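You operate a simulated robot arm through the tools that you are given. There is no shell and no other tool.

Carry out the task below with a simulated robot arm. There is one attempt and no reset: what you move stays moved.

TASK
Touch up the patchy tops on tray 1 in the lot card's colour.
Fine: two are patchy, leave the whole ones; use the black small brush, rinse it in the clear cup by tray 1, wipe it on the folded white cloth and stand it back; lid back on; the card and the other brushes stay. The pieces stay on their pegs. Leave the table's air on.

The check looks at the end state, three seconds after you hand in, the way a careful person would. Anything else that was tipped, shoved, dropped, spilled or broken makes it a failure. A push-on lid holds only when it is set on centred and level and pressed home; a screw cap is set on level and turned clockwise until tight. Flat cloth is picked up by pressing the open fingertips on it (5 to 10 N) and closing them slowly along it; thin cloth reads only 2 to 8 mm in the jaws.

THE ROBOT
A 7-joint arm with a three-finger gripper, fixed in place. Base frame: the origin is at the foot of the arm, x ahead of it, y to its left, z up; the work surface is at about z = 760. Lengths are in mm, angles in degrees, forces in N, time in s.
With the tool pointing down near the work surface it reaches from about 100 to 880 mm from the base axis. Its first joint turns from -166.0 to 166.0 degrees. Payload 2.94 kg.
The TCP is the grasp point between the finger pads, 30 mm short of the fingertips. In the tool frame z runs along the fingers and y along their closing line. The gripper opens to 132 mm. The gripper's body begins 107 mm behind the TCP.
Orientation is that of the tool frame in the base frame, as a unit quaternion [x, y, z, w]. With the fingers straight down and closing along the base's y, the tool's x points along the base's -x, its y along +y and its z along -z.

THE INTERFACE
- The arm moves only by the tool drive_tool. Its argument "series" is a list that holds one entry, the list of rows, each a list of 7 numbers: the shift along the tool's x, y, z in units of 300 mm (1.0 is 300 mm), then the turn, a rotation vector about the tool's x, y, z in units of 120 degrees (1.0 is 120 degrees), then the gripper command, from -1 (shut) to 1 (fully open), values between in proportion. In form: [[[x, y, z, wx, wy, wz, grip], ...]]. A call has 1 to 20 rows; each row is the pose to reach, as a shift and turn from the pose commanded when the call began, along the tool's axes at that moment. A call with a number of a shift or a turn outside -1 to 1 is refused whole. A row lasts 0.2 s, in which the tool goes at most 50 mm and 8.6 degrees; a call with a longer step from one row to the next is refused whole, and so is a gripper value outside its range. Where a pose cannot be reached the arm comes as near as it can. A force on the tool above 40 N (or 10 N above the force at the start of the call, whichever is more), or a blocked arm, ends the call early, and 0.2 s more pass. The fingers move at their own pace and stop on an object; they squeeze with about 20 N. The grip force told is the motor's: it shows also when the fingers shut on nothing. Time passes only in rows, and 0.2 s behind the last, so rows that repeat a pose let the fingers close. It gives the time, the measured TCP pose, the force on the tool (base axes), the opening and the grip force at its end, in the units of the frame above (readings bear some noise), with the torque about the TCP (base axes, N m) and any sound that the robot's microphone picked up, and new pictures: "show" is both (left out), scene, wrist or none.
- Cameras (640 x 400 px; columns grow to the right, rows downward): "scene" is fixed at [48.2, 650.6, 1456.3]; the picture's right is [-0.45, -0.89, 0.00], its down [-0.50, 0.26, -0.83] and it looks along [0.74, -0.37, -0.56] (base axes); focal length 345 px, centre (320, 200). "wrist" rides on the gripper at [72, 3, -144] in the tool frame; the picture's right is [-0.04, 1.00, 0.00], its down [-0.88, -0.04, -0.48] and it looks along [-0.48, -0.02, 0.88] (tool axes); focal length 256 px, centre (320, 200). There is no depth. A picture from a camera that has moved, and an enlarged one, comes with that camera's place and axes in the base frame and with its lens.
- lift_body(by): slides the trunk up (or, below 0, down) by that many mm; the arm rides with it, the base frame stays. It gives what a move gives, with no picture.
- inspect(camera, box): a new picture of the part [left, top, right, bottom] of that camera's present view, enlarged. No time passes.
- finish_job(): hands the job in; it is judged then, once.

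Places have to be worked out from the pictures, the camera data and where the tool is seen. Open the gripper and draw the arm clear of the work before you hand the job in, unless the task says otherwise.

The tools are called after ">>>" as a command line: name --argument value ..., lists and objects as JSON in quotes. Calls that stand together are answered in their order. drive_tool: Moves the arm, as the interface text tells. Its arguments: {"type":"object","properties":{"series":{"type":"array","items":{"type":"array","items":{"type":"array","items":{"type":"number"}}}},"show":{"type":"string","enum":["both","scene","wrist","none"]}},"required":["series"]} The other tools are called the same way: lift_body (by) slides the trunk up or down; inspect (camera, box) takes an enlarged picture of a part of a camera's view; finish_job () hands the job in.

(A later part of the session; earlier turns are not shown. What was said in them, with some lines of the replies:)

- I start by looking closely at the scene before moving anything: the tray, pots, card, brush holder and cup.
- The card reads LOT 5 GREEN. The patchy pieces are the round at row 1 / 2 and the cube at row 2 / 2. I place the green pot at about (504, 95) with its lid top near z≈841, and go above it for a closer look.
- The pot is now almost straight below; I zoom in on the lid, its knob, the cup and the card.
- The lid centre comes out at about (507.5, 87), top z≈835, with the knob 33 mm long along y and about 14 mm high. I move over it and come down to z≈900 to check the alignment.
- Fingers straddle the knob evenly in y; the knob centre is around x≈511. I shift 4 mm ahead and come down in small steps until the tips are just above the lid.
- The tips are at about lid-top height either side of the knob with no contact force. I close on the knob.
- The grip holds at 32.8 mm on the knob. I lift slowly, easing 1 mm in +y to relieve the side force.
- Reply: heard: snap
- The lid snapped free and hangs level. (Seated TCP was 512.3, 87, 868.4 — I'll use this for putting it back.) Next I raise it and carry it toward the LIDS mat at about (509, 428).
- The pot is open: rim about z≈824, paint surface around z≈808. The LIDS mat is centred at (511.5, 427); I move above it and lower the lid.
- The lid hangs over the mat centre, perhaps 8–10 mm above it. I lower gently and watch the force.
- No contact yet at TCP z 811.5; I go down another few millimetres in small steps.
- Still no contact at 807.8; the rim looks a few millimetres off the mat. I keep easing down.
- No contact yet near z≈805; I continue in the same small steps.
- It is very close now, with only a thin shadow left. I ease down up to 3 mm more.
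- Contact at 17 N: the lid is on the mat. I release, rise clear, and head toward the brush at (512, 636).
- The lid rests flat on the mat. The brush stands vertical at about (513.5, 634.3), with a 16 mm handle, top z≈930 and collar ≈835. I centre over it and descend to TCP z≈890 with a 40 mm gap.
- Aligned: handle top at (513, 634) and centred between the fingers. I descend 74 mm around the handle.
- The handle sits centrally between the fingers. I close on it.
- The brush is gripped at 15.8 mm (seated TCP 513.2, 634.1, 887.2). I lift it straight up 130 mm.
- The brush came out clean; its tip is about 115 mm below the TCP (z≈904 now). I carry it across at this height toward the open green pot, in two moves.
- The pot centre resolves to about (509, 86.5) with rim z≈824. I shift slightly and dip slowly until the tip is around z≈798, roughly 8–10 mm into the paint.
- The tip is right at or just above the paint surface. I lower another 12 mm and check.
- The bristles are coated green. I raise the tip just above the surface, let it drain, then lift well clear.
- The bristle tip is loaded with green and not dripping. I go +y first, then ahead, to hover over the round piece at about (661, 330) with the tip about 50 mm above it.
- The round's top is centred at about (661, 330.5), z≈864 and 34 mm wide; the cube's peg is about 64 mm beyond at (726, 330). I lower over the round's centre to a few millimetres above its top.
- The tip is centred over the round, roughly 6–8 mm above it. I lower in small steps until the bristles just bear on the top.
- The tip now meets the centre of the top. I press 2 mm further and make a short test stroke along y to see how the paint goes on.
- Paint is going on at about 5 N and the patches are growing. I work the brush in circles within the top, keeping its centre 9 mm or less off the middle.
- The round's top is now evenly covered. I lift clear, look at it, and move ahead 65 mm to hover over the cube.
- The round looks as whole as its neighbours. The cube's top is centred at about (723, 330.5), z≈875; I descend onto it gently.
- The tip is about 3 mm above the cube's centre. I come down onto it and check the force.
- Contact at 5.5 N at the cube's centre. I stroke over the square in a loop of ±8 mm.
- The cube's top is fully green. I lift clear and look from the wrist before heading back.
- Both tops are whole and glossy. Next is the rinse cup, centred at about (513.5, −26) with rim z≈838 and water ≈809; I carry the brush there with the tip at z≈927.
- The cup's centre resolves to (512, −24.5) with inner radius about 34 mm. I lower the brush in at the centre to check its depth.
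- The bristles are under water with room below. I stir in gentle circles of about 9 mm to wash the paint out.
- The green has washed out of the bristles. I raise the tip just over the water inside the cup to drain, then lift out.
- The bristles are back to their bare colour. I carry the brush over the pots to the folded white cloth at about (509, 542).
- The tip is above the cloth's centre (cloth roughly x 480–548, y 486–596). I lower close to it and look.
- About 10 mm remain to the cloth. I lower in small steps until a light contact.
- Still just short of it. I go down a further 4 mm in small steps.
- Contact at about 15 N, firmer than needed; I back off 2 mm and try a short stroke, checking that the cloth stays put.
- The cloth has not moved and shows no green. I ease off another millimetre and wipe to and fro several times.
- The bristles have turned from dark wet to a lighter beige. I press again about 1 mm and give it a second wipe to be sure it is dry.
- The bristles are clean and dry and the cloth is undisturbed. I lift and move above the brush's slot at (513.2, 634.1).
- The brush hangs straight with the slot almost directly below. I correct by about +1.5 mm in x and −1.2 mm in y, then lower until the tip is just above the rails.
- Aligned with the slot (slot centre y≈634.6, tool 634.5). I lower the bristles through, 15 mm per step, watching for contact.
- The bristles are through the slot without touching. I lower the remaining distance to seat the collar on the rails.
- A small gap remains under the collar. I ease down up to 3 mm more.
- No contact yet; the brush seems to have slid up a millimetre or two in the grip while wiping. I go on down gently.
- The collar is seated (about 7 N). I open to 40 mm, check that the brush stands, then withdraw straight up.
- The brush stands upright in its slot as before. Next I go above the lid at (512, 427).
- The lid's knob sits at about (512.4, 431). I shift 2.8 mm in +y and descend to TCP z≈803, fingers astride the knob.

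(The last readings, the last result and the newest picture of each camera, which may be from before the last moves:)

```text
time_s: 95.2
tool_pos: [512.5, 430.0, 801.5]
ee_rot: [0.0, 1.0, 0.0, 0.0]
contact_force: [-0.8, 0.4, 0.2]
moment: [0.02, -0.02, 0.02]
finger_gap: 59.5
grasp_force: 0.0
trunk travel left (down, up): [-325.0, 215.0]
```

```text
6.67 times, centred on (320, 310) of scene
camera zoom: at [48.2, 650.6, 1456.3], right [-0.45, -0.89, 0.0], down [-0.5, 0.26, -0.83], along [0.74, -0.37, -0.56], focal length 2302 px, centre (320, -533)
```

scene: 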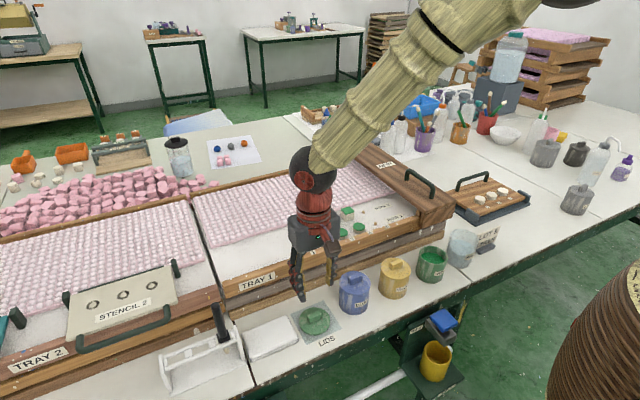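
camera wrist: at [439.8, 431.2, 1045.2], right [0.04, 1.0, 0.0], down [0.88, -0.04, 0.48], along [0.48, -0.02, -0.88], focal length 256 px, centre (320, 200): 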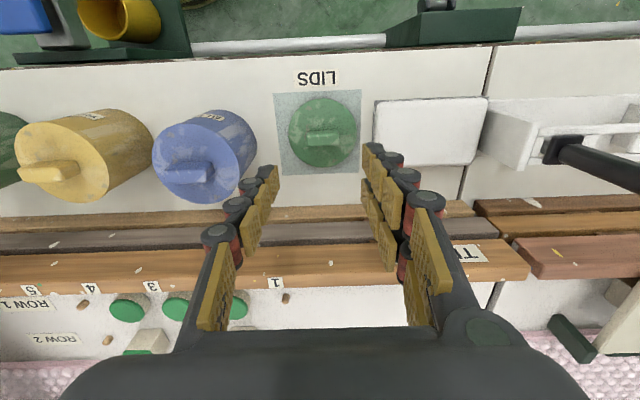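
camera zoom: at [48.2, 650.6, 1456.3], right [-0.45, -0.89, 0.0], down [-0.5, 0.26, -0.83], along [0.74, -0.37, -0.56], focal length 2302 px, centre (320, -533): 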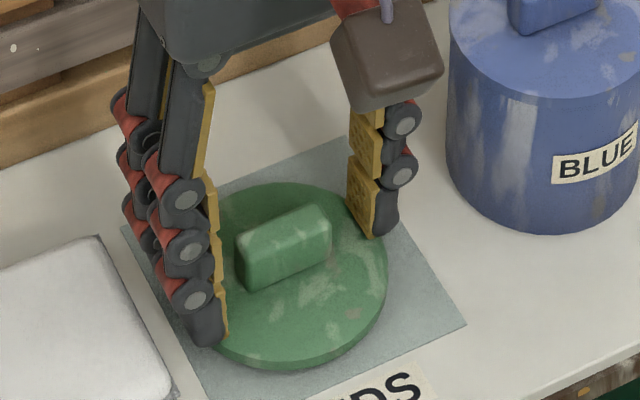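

This view matches the original grasp on the pot almost exactly. I close on the knob.

>>> drive_tool --series '[[[0, 0, 0, 0, 0, 0, -0.4], [0, 0, 0, 0, 0, 0, -0.7], [0, 0, 0, 0, 0, 0, -1], [0, 0, 0, 0, 0, 0, -1], [0, 0, 0, 0, 0, 0, -1]]]' --show "none"

>>> drive_tool --series '[[[0, 0, -0.02, 0, 0, 0, -1], [0, 0, -0.1, 0, 0, 0, -1], [0, 0, -0.22, 0, 0, 0, -1], [0, 0, -0.36, 0, 0, 0, -1], [0, 0, -0.5, 0, 0, 0, -1], [0, 0, -0.55, 0, 0, 0, -1], [0, 0, -0.55, 0, 0, 0, -1]]]' --show "both"

>>> inspect --camera "scene" --box '[270, 220, 370, 310]'

>>> inspect --camera "wrist" --box '[240, 100, 400, 200]'

```text
time_s: 96.4
tool_pos: [512.3, 430.4, 802.5]
ee_rot: [0.0, 1.0, 0.0, -0.001]
contact_force: [0.9, -0.3, -0.6]
moment: [-0.01, -0.01, -0.01]
finger_gap: 32.9
grasp_force: 19.6
trunk travel left (down, up): [-325.0, 215.0]
```

```text
time_s: 98.0
tool_pos: [513.4, 430.5, 969.2]
ee_rot: [-0.001, 1.0, 0.0, 0.001]
contact_force: [0.3, -0.3, -1.2]
moment: [0.01, 0.01, 0.02]
finger_gap: 32.8
grasp_force: 19.6
trunk travel left (down, up): [-325.0, 215.0]
camera wrist: at [441.0, 433.9, 1110.8], right [0.04, 1.0, 0.0], down [0.88, -0.04, 0.47], along [0.47, -0.02, -0.88], focal length 256 px, centre (320, 200)
```

scene: 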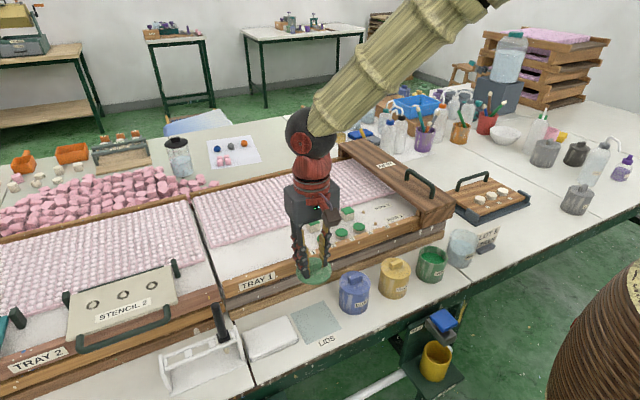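
wrist: 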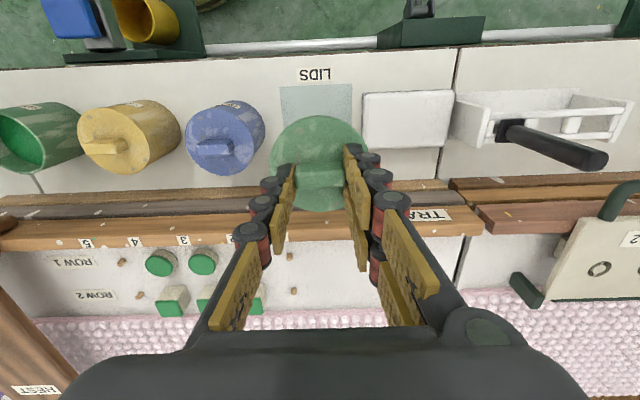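

```text
4.44 times, centred on (320, 265) of scene
camera zoom: at [48.2, 650.6, 1456.3], right [-0.45, -0.89, 0.0], down [-0.5, 0.26, -0.83], along [0.74, -0.37, -0.56], focal length 1535 px, centre (320, -89)
```

zoom: 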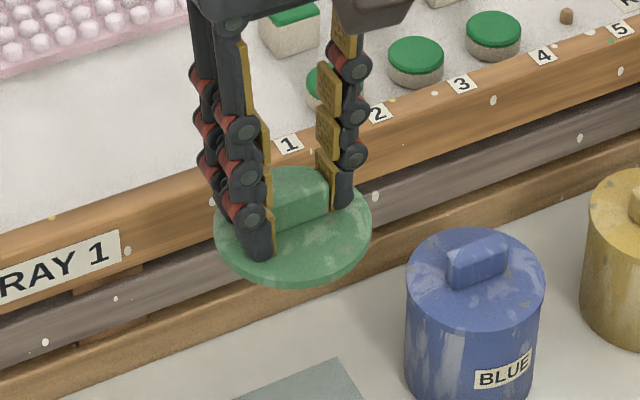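

```text
4.00 times, centred on (320, 150) of wrist
camera zoom: at [441.0, 433.9, 1110.8], right [0.04, 1.0, 0.0], down [0.88, -0.04, 0.47], along [0.47, -0.02, -0.88], focal length 1024 px, centre (320, 400)
```

zoom: 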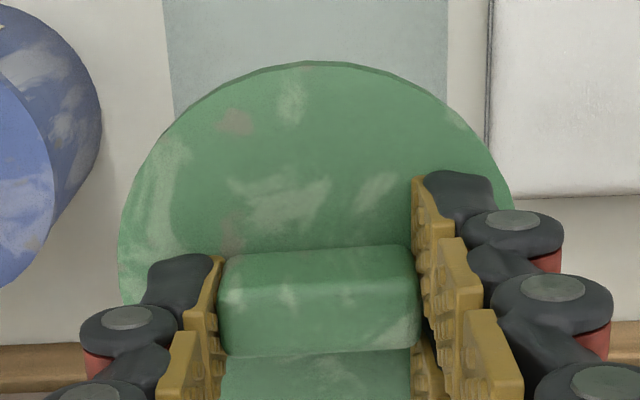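

The lid is held level. I carry it back to above the green pot at (512.3, 87).

>>> drive_tool --series '[[[0, -0.1, 0, 0, 0, 0, -1], [0, -0.23, 0, 0, 0, 0, -1], [0, -0.36, 0, 0, 0, 0, -1], [0, -0.49, 0, 0, 0, 0, -1], [0, -0.62, 0, 0, 0, 0, -1], [0, -0.75, 0, 0, 0, 0, -1], [0, -0.88, 0, 0, 0, 0, -1], [0, -0.92, 0, 0, 0, 0, -1]]]' --show "none"

>>> drive_tool --series '[[[0, -0.1, 0, 0, 0, 0, -1], [0, -0.2, 0, 0, 0, 0, -1], [0, -0.225, 0, 0, 0, 0, -1], [0, -0.225, 0.1, 0, 0, 0, -1], [0, -0.225, 0.2, 0, 0, 0, -1], [0, -0.225, 0.25, 0, 0, 0, -1], [0, -0.225, 0.25, 0, 0, 0, -1], [0, -0.225, 0.25, 0, 0, 0, -1]]]' --show "both"

>>> inspect --camera "scene" --box '[390, 210, 480, 290]'

>>> inspect --camera "wrist" --box '[240, 80, 400, 180]'

```text
time_s: 99.8
tool_pos: [512.9, 154.7, 968.2]
ee_rot: [-0.001, 1.0, 0.0, -0.001]
contact_force: [-0.3, 0.1, -0.1]
moment: [0.01, 0.01, -0.02]
finger_gap: 33.0
grasp_force: 19.8
trunk travel left (down, up): [-325.0, 215.0]
```

```text
time_s: 101.6
tool_pos: [513.0, 87.0, 892.1]
ee_rot: [-0.001, 1.0, 0.0, 0.0]
contact_force: [-0.3, 0.3, -0.3]
moment: [-0.01, 0.0, 0.01]
finger_gap: 32.9
grasp_force: 20.4
trunk travel left (down, up): [-325.0, 215.0]
camera wrist: at [441.1, 90.2, 1035.3], right [0.04, 1.0, 0.0], down [0.88, -0.04, 0.48], along [0.48, -0.02, -0.88], focal length 256 px, centre (320, 200)
```

scene: 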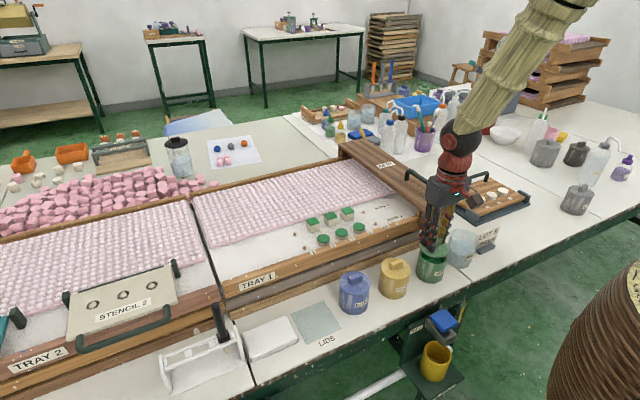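
wrist: 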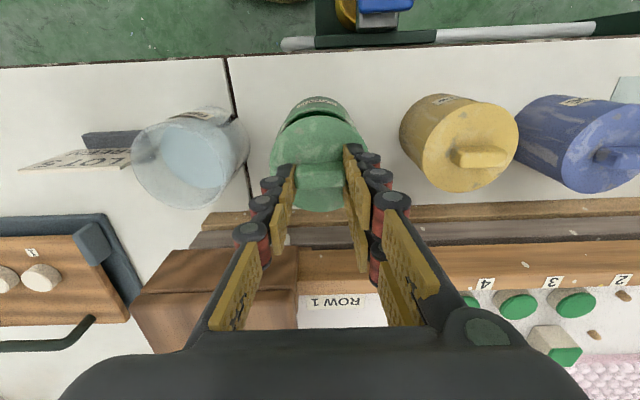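

```text
5.00 times, centred on (435, 250) of scene
camera zoom: at [48.2, 650.6, 1456.3], right [-0.45, -0.89, 0.0], down [-0.5, 0.26, -0.83], along [0.74, -0.37, -0.56], focal length 1727 px, centre (-255, -50)
```

zoom: 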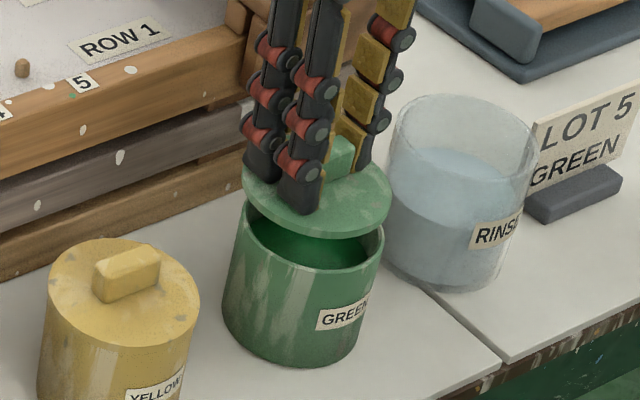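

```text
4.00 times, centred on (320, 130) of wrist
camera zoom: at [441.1, 90.2, 1035.3], right [0.04, 1.0, 0.0], down [0.88, -0.04, 0.48], along [0.48, -0.02, -0.88], focal length 1024 px, centre (320, 480)
```

zoom: 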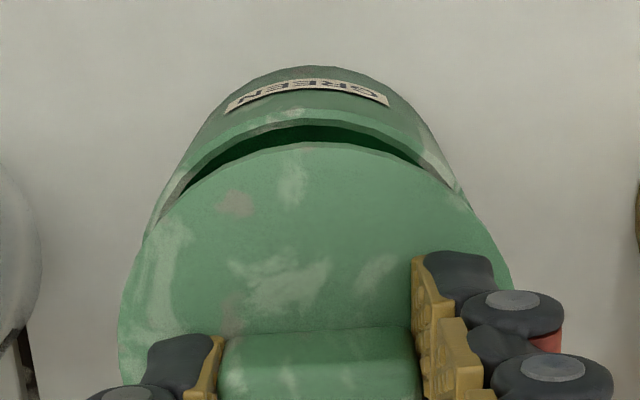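

The pot has not moved and the lid is aligned over it. I nudge −0.6 mm in x and lower toward the rim in small steps.

>>> drive_tool --series '[[[0.002, 0, 0.025, 0, 0, 0, -1], [0.002, 0, 0.045, 0, 0, 0, -1], [0.002, 0, 0.056, 0, 0, 0, -1], [0.002, 0, 0.063, 0, 0, 0, -1], [0.002, 0, 0.063, 0, 0, 0, -1]]]' --show "none"

>>> inspect --camera "scene" --box '[400, 220, 470, 290]'

>>> inspect --camera "wrist" --box '[240, 80, 400, 180]'

```text
time_s: 102.8
tool_pos: [512.8, 86.6, 872.5]
ee_rot: [-0.001, 1.0, 0.001, 0.0]
contact_force: [-0.6, 0.1, -0.3]
moment: [-0.02, -0.01, -0.04]
finger_gap: 32.8
grasp_force: 20.0
trunk travel left (down, up): [-325.0, 215.0]
```

```text
5.71 times, centred on (435, 255) of scene
camera zoom: at [48.2, 650.6, 1456.3], right [-0.45, -0.89, 0.0], down [-0.5, 0.26, -0.83], along [0.74, -0.37, -0.56], focal length 1973 px, centre (-337, -114)
```

zoom: 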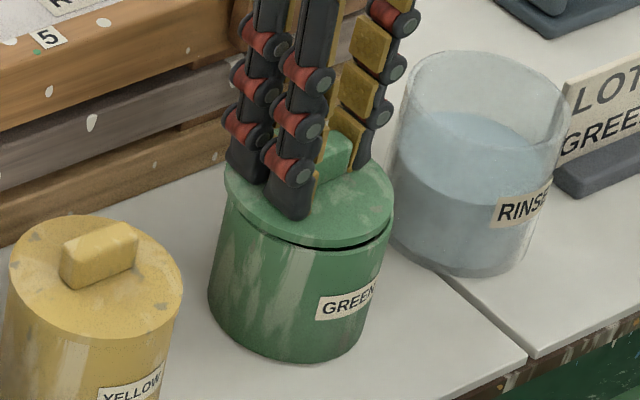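

```text
4.00 times, centred on (320, 130) of wrist
camera zoom: at [440.9, 90.1, 1016.3], right [0.04, 1.0, 0.0], down [0.88, -0.04, 0.48], along [0.48, -0.02, -0.88], focal length 1024 px, centre (320, 480)
```

zoom: 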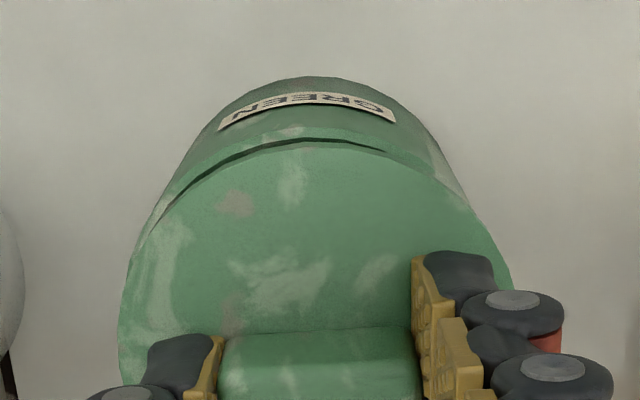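

The gap is down to about 4 mm and concentric. I press down in 1 mm steps.

>>> drive_tool --series '[[[0, 0, 0.004, 0, 0, 0, -1], [0, 0, 0.008, 0, 0, 0, -1], [0, 0, 0.012, 0, 0, 0, -1], [0, 0, 0.015, 0, 0, 0, -1], [0, 0, 0.015, 0, 0, 0, -1]]]' --show "none"

>>> inspect --camera "scene" --box '[400, 220, 470, 290]'

```text
time_s: 104.0
tool_pos: [513.0, 86.8, 869.1]
ee_rot: [-0.001, 1.0, 0.0, 0.001]
contact_force: [-0.7, 0.1, 1.2]
moment: [0.02, -0.08, 0.04]
finger_gap: 32.8
grasp_force: 20.5
trunk travel left (down, up): [-325.0, 215.0]
```

```text
5.71 times, centred on (435, 255) of scene
camera zoom: at [48.2, 650.6, 1456.3], right [-0.45, -0.89, 0.0], down [-0.5, 0.26, -0.83], along [0.74, -0.37, -0.56], focal length 1973 px, centre (-337, -114)
```

zoom: 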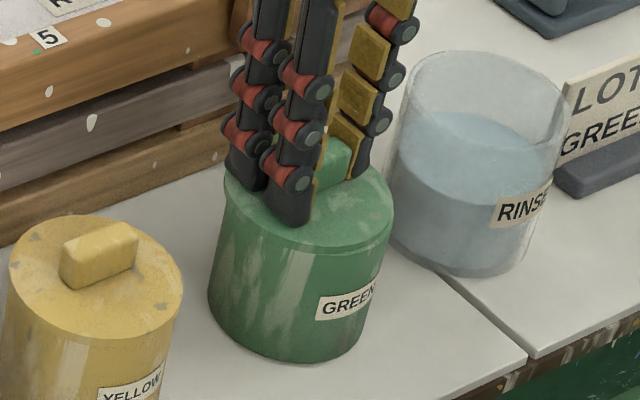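

The lid has met the pot. I press it home, continuing down until the force builds firmly.

>>> drive_tool --series '[[[0, 0, 0.004, 0, 0, 0, -1], [0, 0, 0.008, 0, 0, 0, -1], [0, 0, 0.012, 0, 0, 0, -1], [0, 0, 0.012, 0, 0, 0, -1]]]' --show "none"

```text
time_s: 104.9
tool_pos: [515.0, 87.0, 868.4]
ee_rot: [-0.001, 1.0, 0.0, 0.002]
contact_force: [-6.6, -1.1, 22.6]
moment: [0.14, 0.47, 0.08]
finger_gap: 32.8
grasp_force: 19.8
trunk travel left (down, up): [-325.0, 215.0]
stopped in row 4: the force on the tool passed its limit at 41 N (the readings are from after the stop); the commanded pose is now the measured one
```

It stopped at 41 N with no snap heard. I look closely at the seam before deciding.

>>> inspect --camera "scene" --box '[410, 225, 460, 285]'

>>> inspect --camera "wrist" --box '[240, 80, 400, 180]'

```text
6.67 times, centred on (435, 255) of scene
camera zoom: at [48.2, 650.6, 1456.3], right [-0.45, -0.89, 0.0], down [-0.5, 0.26, -0.83], along [0.74, -0.37, -0.56], focal length 2302 px, centre (-447, -167)
```

zoom: 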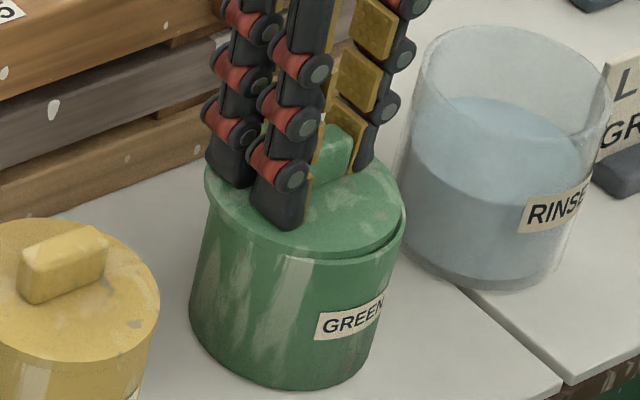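

```text
4.00 times, centred on (320, 130) of wrist
camera zoom: at [441.4, 90.1, 1011.3], right [0.04, 1.0, 0.0], down [0.88, -0.04, 0.48], along [0.48, -0.02, -0.88], focal length 1024 px, centre (320, 480)
```

zoom: 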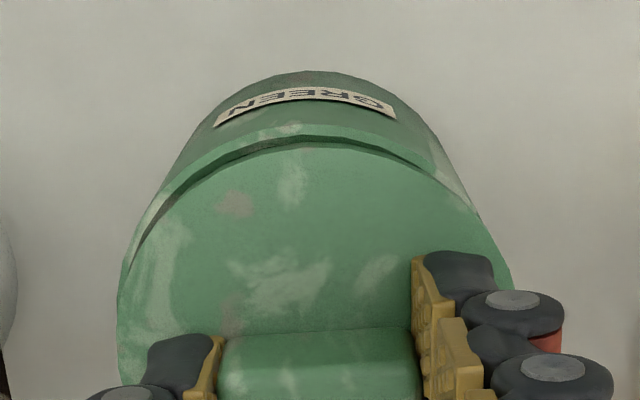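

The lid skewed about 2–3 mm in +x under the press; the pot itself has not moved. I lift 10 mm, shift back in −x, and re-centre using several readings.

>>> drive_tool --series '[[[0, 0, -0.01, 0, 0, 0, -1], [0, 0, -0.02, 0, 0, 0, -1], [0.009, 0, -0.033, 0, 0, 0, -1], [0.009, 0, -0.033, 0, 0, 0, -1], [0.009, 0, -0.033, 0, 0, 0, -1]]]' --show "none"

>>> drive_tool --series '[[[0, 0, 0, 0, 0, 0, -1]]]' --show "none"

>>> drive_tool --series '[[[0, 0, 0, 0, 0, 0, -1]]]' --show "none"

>>> drive_tool --series '[[[0, 0, 0, 0, 0, 0, -1]]]' --show "none"

>>> inspect --camera "wrist" --box '[240, 80, 400, 180]'

>>> inspect --camera "scene" --box '[410, 225, 460, 285]'

```text
time_s: 106.1
tool_pos: [511.2, 86.9, 876.9]
ee_rot: [-0.001, 1.0, -0.001, 0.002]
contact_force: [0.6, 0.9, -0.7]
moment: [0.02, 0.01, -0.05]
finger_gap: 32.6
grasp_force: 20.2
trunk travel left (down, up): [-325.0, 215.0]
```

```text
time_s: 106.5
tool_pos: [510.2, 86.6, 876.3]
ee_rot: [-0.001, 1.0, 0.0, 0.003]
contact_force: [0.2, -0.3, -0.5]
moment: [0.0, 0.01, -0.02]
finger_gap: 32.8
grasp_force: 20.2
trunk travel left (down, up): [-325.0, 215.0]
```

```text
time_s: 106.9
tool_pos: [510.4, 87.7, 876.0]
ee_rot: [-0.001, 1.0, 0.0, 0.001]
contact_force: [-0.3, -0.4, -0.7]
moment: [0.02, -0.01, -0.02]
finger_gap: 32.7
grasp_force: 20.1
trunk travel left (down, up): [-325.0, 215.0]
```

```text
time_s: 107.3
tool_pos: [510.9, 87.5, 877.6]
ee_rot: [-0.001, 1.0, 0.0, 0.002]
contact_force: [-1.3, -0.5, 0.2]
moment: [0.03, -0.04, 0.01]
finger_gap: 32.9
grasp_force: 20.2
trunk travel left (down, up): [-325.0, 215.0]
```

```text
4.00 times, centred on (320, 130) of wrist
camera zoom: at [439.0, 90.2, 1019.5], right [0.04, 1.0, 0.0], down [0.88, -0.04, 0.48], along [0.48, -0.02, -0.88], focal length 1024 px, centre (320, 480)
```

zoom: 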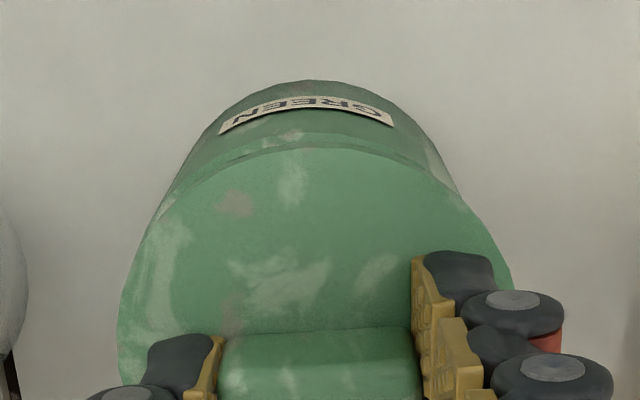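

```text
6.67 times, centred on (435, 255) of scene
camera zoom: at [48.2, 650.6, 1456.3], right [-0.45, -0.89, 0.0], down [-0.5, 0.26, -0.83], along [0.74, -0.37, -0.56], focal length 2302 px, centre (-447, -167)
```

zoom: 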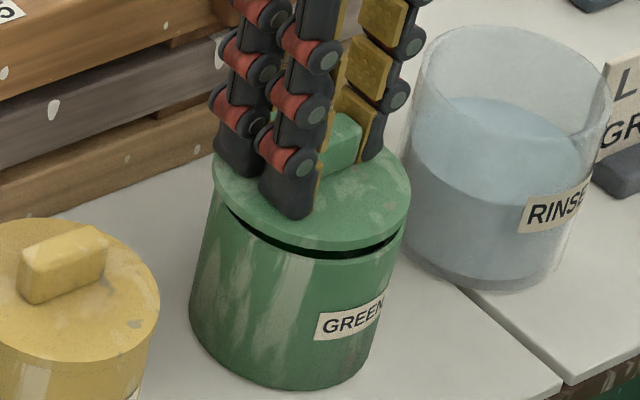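

The readings average (510.7, 87.2, 876.7), and I place the centred position at (512.2, 87.1). I shift +1.5 mm in x, take out the slight tilt, and lower to first contact.

>>> drive_tool --series '[[[-0.005, 0, 0, 0, 0.0017, 0, -1], [-0.005, 0, 0.01, 0, 0.0017, 0, -1], [-0.005, 0, 0.018, 0, 0.0017, 0, -1], [-0.005, 0, 0.018, 0, 0.0017, 0, -1]]]' --show "none"

>>> drive_tool --series '[[[0, 0, 0, 0, 0, 0, -1]]]' --show "none"

>>> drive_tool --series '[[[0, 0, 0, 0, 0, 0, -1]]]' --show "none"

>>> inspect --camera "wrist" --box '[240, 80, 400, 180]'

>>> inspect --camera "scene" --box '[410, 225, 460, 285]'

```text
time_s: 108.3
tool_pos: [512.4, 88.3, 870.5]
ee_rot: [-0.001, 1.0, 0.0, 0.001]
contact_force: [-0.4, -1.0, -0.8]
moment: [0.01, 0.01, 0.01]
finger_gap: 32.6
grasp_force: 19.9
trunk travel left (down, up): [-325.0, 215.0]
```

```text
time_s: 108.7
tool_pos: [512.6, 87.5, 871.4]
ee_rot: [-0.001, 1.0, 0.001, 0.0]
contact_force: [-0.4, 0.5, -0.6]
moment: [-0.02, -0.01, -0.04]
finger_gap: 33.0
grasp_force: 20.3
trunk travel left (down, up): [-325.0, 215.0]
```

```text
time_s: 109.1
tool_pos: [513.1, 87.5, 870.3]
ee_rot: [-0.001, 1.0, 0.0, 0.0]
contact_force: [0.2, 0.5, -0.6]
moment: [0.01, 0.03, -0.03]
finger_gap: 32.9
grasp_force: 19.4
trunk travel left (down, up): [-325.0, 215.0]
```

```text
4.00 times, centred on (320, 130) of wrist
camera zoom: at [441.1, 90.5, 1014.3], right [0.04, 1.0, 0.0], down [0.88, -0.04, 0.48], along [0.47, -0.02, -0.88], focal length 1024 px, centre (320, 480)
```

zoom: 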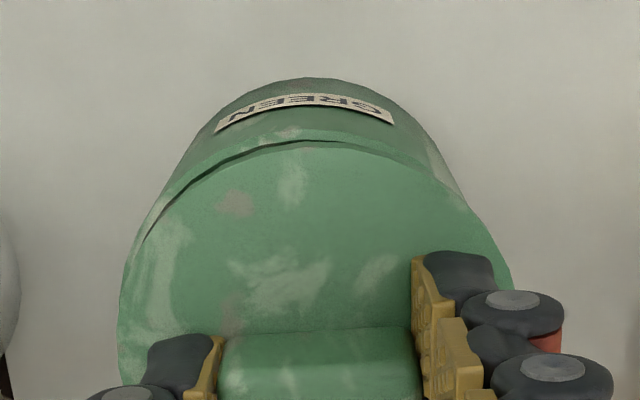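

```text
6.67 times, centred on (435, 255) of scene
camera zoom: at [48.2, 650.6, 1456.3], right [-0.45, -0.89, 0.0], down [-0.5, 0.26, -0.83], along [0.74, -0.37, -0.56], focal length 2302 px, centre (-447, -167)
```

zoom: 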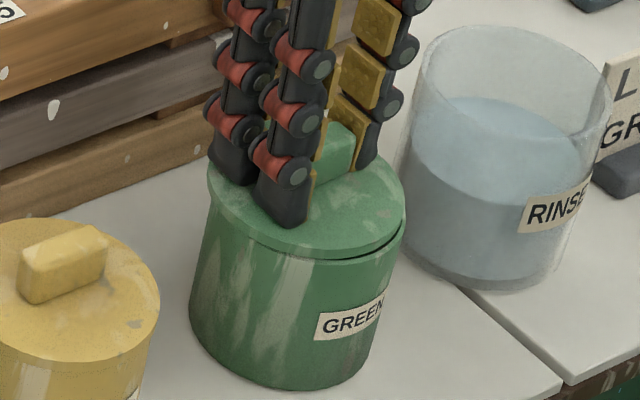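

The lid still sits slightly toward +x/+y (readings 512.7, 87.8, with the crescent showing more on the −y side). I shift −0.7 mm in x and −0.9 mm in y, then check.

>>> drive_tool --series '[[[0.0023, -0.003, 0, 0, 0, 0, -1], [0.0023, -0.003, 0, 0, 0, 0, -1]]]' --show "none"

>>> drive_tool --series '[[[0, 0, 0, 0, 0, 0, -1]]]' --show "none"

>>> drive_tool --series '[[[0, 0, 0, 0, 0, 0, -1]]]' --show "none"

>>> inspect --camera "wrist" --box '[240, 80, 400, 180]'

>>> inspect --camera "scene" --box '[410, 225, 460, 285]'

```text
time_s: 109.7
tool_pos: [513.1, 87.0, 871.2]
ee_rot: [0.0, 1.0, -0.001, 0.0]
contact_force: [0.5, 0.7, 0.0]
moment: [-0.03, -0.01, -0.01]
finger_gap: 32.7
grasp_force: 20.1
trunk travel left (down, up): [-325.0, 215.0]
```

```text
time_s: 110.1
tool_pos: [512.2, 86.1, 870.5]
ee_rot: [0.0, 1.0, 0.0, 0.0]
contact_force: [-0.4, -1.1, 0.1]
moment: [0.02, 0.0, 0.03]
finger_gap: 32.8
grasp_force: 20.4
trunk travel left (down, up): [-325.0, 215.0]
```

```text
time_s: 110.5
tool_pos: [511.9, 87.2, 871.5]
ee_rot: [-0.001, 1.0, 0.0, 0.0]
contact_force: [0.0, 0.3, 1.0]
moment: [0.02, -0.02, -0.02]
finger_gap: 32.8
grasp_force: 20.5
trunk travel left (down, up): [-325.0, 215.0]
```

```text
4.00 times, centred on (320, 130) of wrist
camera zoom: at [440.6, 89.6, 1014.3], right [0.04, 1.0, 0.0], down [0.88, -0.04, 0.48], along [0.47, -0.02, -0.88], focal length 1024 px, centre (320, 480)
```

zoom: 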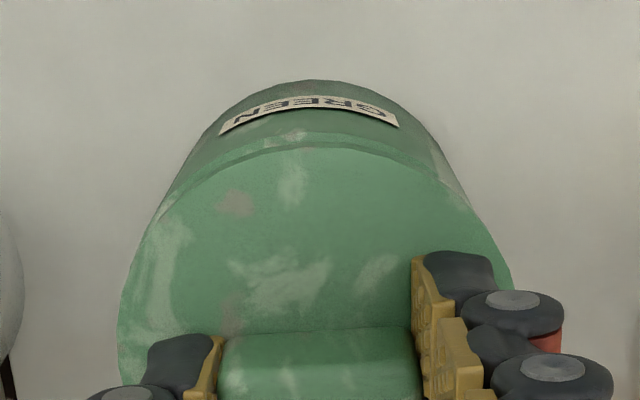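

```text
6.67 times, centred on (435, 255) of scene
camera zoom: at [48.2, 650.6, 1456.3], right [-0.45, -0.89, 0.0], down [-0.5, 0.26, -0.83], along [0.74, -0.37, -0.56], focal length 2302 px, centre (-447, -167)
```

zoom: 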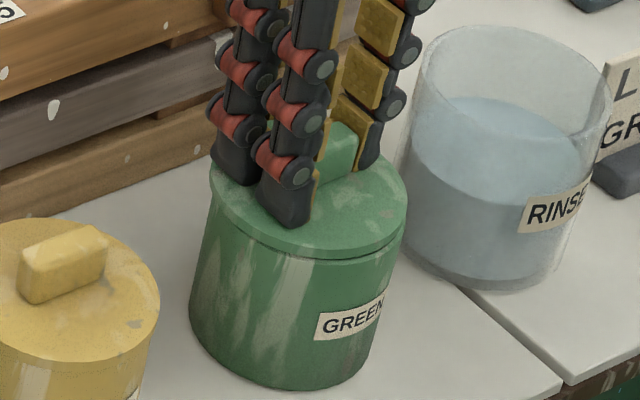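

The lid is now concentric with the pot in both views. I press straight down in small steps.

>>> drive_tool --series '[[[0, 0, 0.004, 0, 0, 0, -1], [0, 0, 0.007, 0, 0, 0, -1], [0, 0, 0.01, 0, 0, 0, -1], [0, 0, 0.01, 0, 0, 0, -1]]]' --show "none"

>>> inspect --camera "scene" --box '[410, 225, 460, 285]'

```text
time_s: 111.5
tool_pos: [512.2, 87.1, 868.3]
ee_rot: [-0.001, 1.0, 0.0, 0.0]
contact_force: [-9.8, -4.6, 19.2]
moment: [-0.14, 0.39, -0.01]
finger_gap: 32.9
grasp_force: 20.2
trunk travel left (down, up): [-325.0, 215.0]
heard: snap
```

```text
6.67 times, centred on (435, 255) of scene
camera zoom: at [48.2, 650.6, 1456.3], right [-0.45, -0.89, 0.0], down [-0.5, 0.26, -0.83], along [0.74, -0.37, -0.56], focal length 2302 px, centre (-447, -167)
```

zoom: 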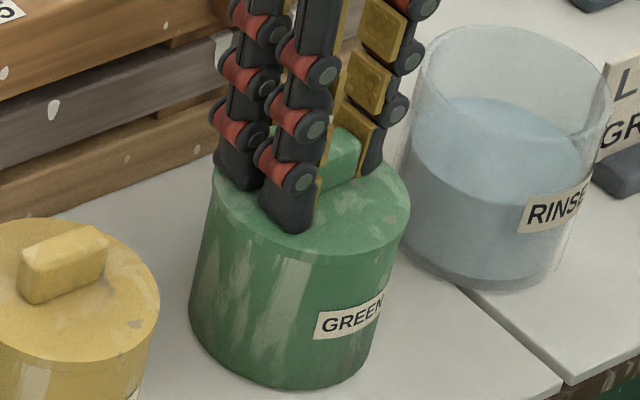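

A snap, and the seam is closed. I relieve the side load slightly before opening, then release the knob.

>>> drive_tool --series '[[[0.003, -0.002, 0, 0, 0, 0, -1], [0.005, -0.003, -0.003, 0, 0, 0, -1], [0.005, -0.003, -0.003, 0, 0, 0, -1]]]' --show "none"

```text
time_s: 112.3
tool_pos: [509.9, 86.4, 869.8]
ee_rot: [0.0, 1.0, 0.0, 0.0]
contact_force: [-2.9, 1.1, 7.3]
moment: [0.13, -0.04, 0.07]
finger_gap: 33.1
grasp_force: 19.9
trunk travel left (down, up): [-325.0, 215.0]
```

The load is nearly gone. I open the fingers and rise a little, then check the lid.

>>> drive_tool --series '[[[0, 0, 0, 0, 0, 0, -0.4], [0, 0, 0, 0, 0, 0, -0.2], [0, 0, 0, 0, 0, 0, -0.1], [0, 0, -0.02, 0, 0, 0, -0.1], [0, 0, -0.08, 0, 0, 0, -0.1], [0, 0, -0.2, 0, 0, 0, -0.1], [0, 0, -0.34, 0, 0, 0, -0.1], [0, 0, -0.34, 0, 0, 0, -0.1]]]' --show "both"

>>> inspect --camera "scene" --box '[410, 225, 460, 285]'

>>> inspect --camera "wrist" --box '[260, 70, 380, 160]'

```text
time_s: 114.1
tool_pos: [511.1, 85.8, 971.1]
ee_rot: [-0.001, 1.0, 0.0, -0.002]
contact_force: [1.1, 0.3, -0.5]
moment: [0.02, 0.0, 0.01]
finger_gap: 59.4
grasp_force: 0.1
trunk travel left (down, up): [-325.0, 215.0]
camera wrist: at [439.3, 88.5, 1113.9], right [0.04, 1.0, 0.0], down [0.88, -0.04, 0.47], along [0.47, -0.02, -0.88], focal length 256 px, centre (320, 200)
```

scene: 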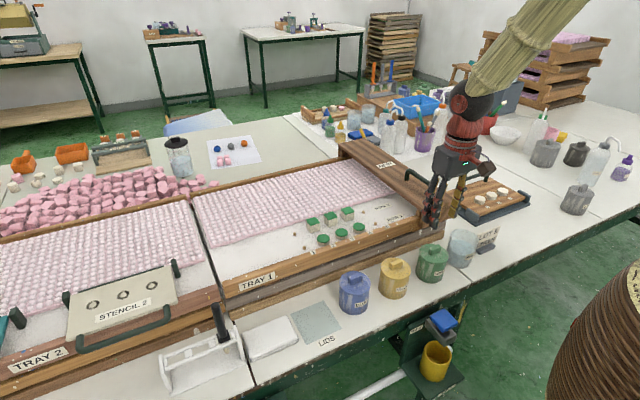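
wrist: 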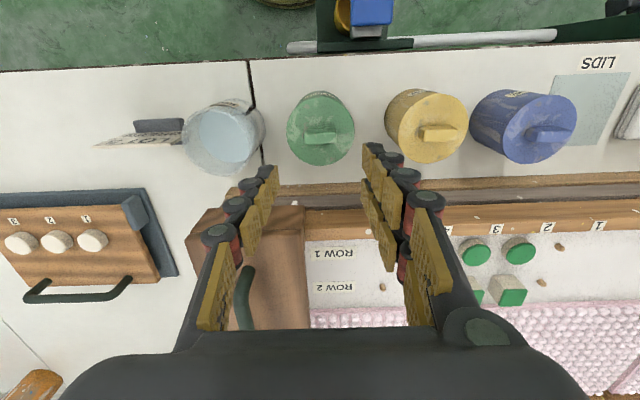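

```text
6.67 times, centred on (435, 255) of scene
camera zoom: at [48.2, 650.6, 1456.3], right [-0.45, -0.89, 0.0], down [-0.5, 0.26, -0.83], along [0.74, -0.37, -0.56], focal length 2302 px, centre (-447, -167)
```

zoom: 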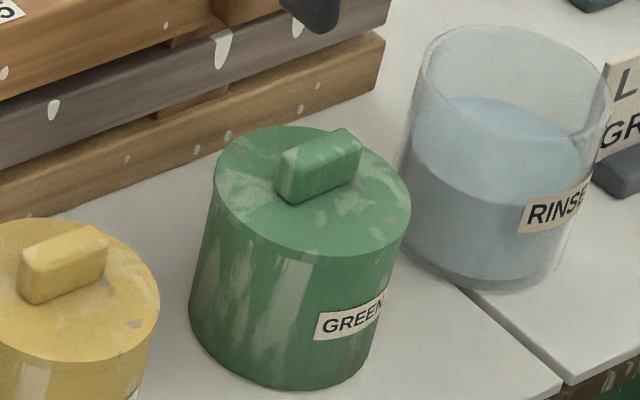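

```text
4.44 times, centred on (320, 115) of wrist
camera zoom: at [439.3, 88.5, 1113.9], right [0.04, 1.0, 0.0], down [0.88, -0.04, 0.47], along [0.47, -0.02, -0.88], focal length 1138 px, centre (320, 578)
```

zoom: 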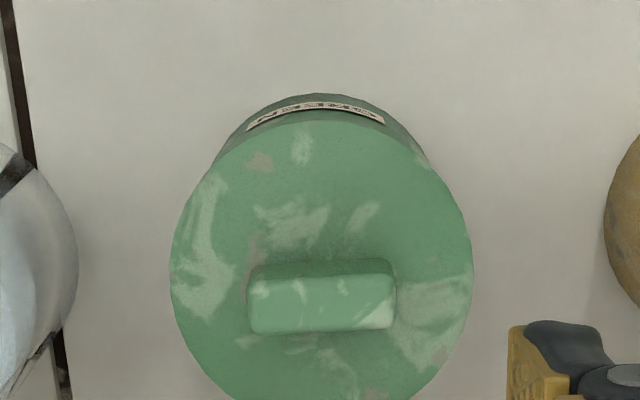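

The lid sits flush and level with no seam. I draw the arm up and clear to its starting place with the gripper open and take a final look round.

>>> drive_tool --series '[[[0, 0, -0.12, 0, 0, 0, 0], [0, 0, -0.26, 0, 0, 0, 0.2], [0, 0, -0.4, 0, 0, 0, 0.5], [0.03, 0.08, -0.5, 0, 0, 0, 1], [0.07, 0.18, -0.58, 0, 0, 0, 1], [0.11, 0.28, -0.66, 0, 0, 0, 1], [0.15, 0.38, -0.74, 0, 0, 0, 1], [0.19, 0.49, -0.82, 0, 0, 0, 1], [0.23, 0.61, -0.88, 0, 0, 0, 1], [0.27, 0.74, -0.88, 0, 0, 0, 1], [0.28, 0.86, -0.88, 0, 0, 0, 1], [0.28, 0.86, -0.88, 0, 0, 0, 1]]]' --show "both"

>>> inspect --camera "scene" --box '[290, 190, 390, 260]'

>>> inspect --camera "wrist" --box '[200, 180, 360, 270]'

>>> inspect --camera "scene" --box '[150, 270, 350, 390]'

>>> inspect --camera "scene" --box '[330, 220, 520, 320]'

```text
time_s: 116.7
tool_pos: [426.8, 343.9, 1235.0]
ee_rot: [0.0, 1.0, -0.001, 0.001]
contact_force: [0.4, -0.5, -0.8]
moment: [-0.01, 0.02, 0.0]
finger_gap: 132.1
grasp_force: 0.0
trunk travel left (down, up): [-325.0, 215.0]
camera wrist: at [354.9, 346.4, 1379.1], right [0.04, 1.0, 0.0], down [0.88, -0.04, 0.48], along [0.47, -0.02, -0.88], focal length 256 px, centre (320, 200)
```

scene: 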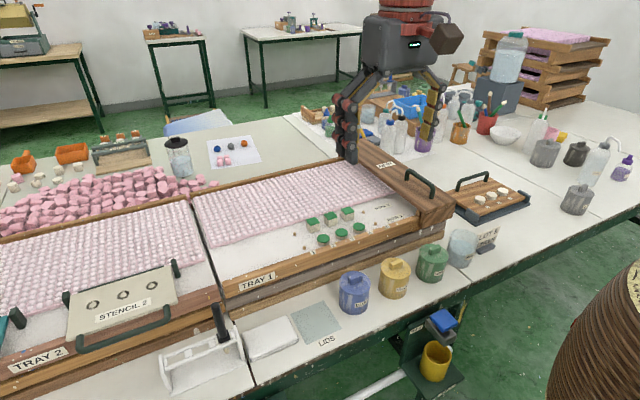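
wrist: 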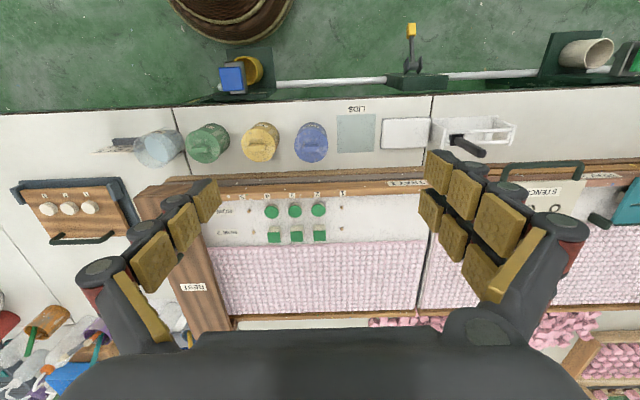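

```text
5.71 times, centred on (340, 225) of scene
camera zoom: at [48.2, 650.6, 1456.3], right [-0.45, -0.89, 0.0], down [-0.5, 0.26, -0.83], along [0.74, -0.37, -0.56], focal length 1973 px, centre (206, 57)
```

zoom: 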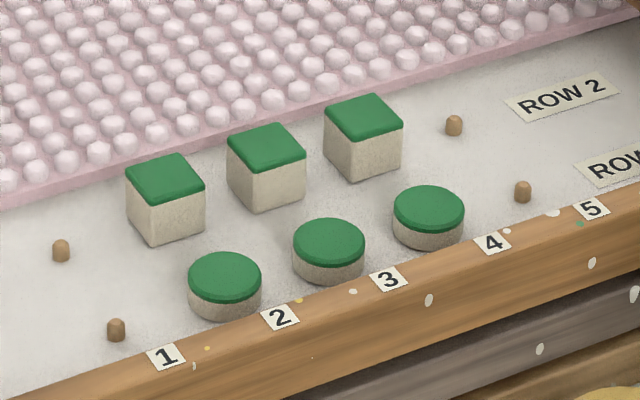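

```text
4.00 times, centred on (280, 225) of wrist
camera zoom: at [354.9, 346.4, 1379.1], right [0.04, 1.0, 0.0], down [0.88, -0.04, 0.48], along [0.47, -0.02, -0.88], focal length 1024 px, centre (480, 100)
```

zoom: 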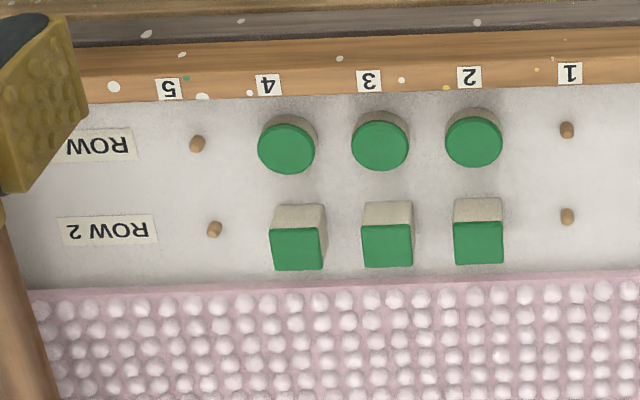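

```text
3.20 times, centred on (250, 330) of scene
camera zoom: at [48.2, 650.6, 1456.3], right [-0.45, -0.89, 0.0], down [-0.5, 0.26, -0.83], along [0.74, -0.37, -0.56], focal length 1105 px, centre (544, -216)
```

zoom: 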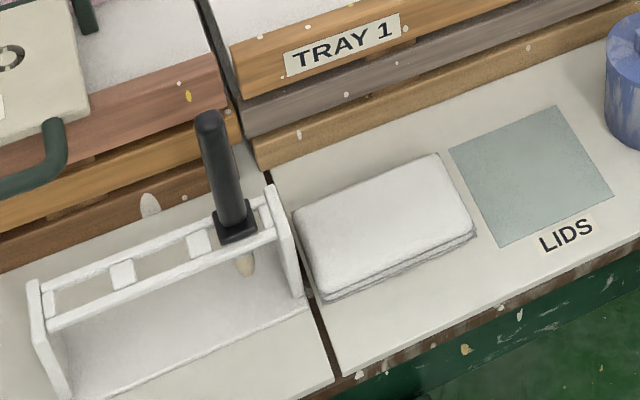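

```text
3.37 times, centred on (425, 270) of scene
camera zoom: at [48.2, 650.6, 1456.3], right [-0.45, -0.89, 0.0], down [-0.5, 0.26, -0.83], along [0.74, -0.37, -0.56], focal length 1163 px, centre (-34, -36)
```

zoom: 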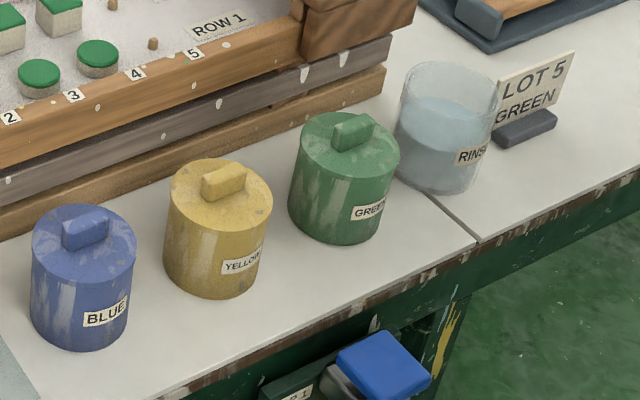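

Everything checks out: all six tops are whole green and the pieces are on their pegs. The brush is clean in its stand, the cloth and card are in place, the lid is snapped on, the cup is undisturbed, and the arm is clear with the gripper open. I hand in the job.

>>> finish_job

```text
The job is handed in.
```

The two patchy tops on tray 1 are now fully green, matching the LOT 5 GREEN card, and the job is handed in. They were the round piece at row 1, peg 2 and the cube at row 2, peg 2. I left the four whole pieces alone, and all six are still on their pegs.

- **Brush:** I rinsed the black small brush in the clear cup, wiped it on the folded white cloth and stood it back in its slot. It looked clean and dry, and the cloth didn't shift or pick up any green.
- **Green pot:** the lid is back on, flush with no visible seam. My first try at pressing it on went off-centre, so I lifted and re-centred it, and the second press snapped home. The pot didn't move.
- **Everything else:** the card, the other brushes and the table's air were not touched, and I saw no drips or spills. The arm is back at its starting place with the gripper open.
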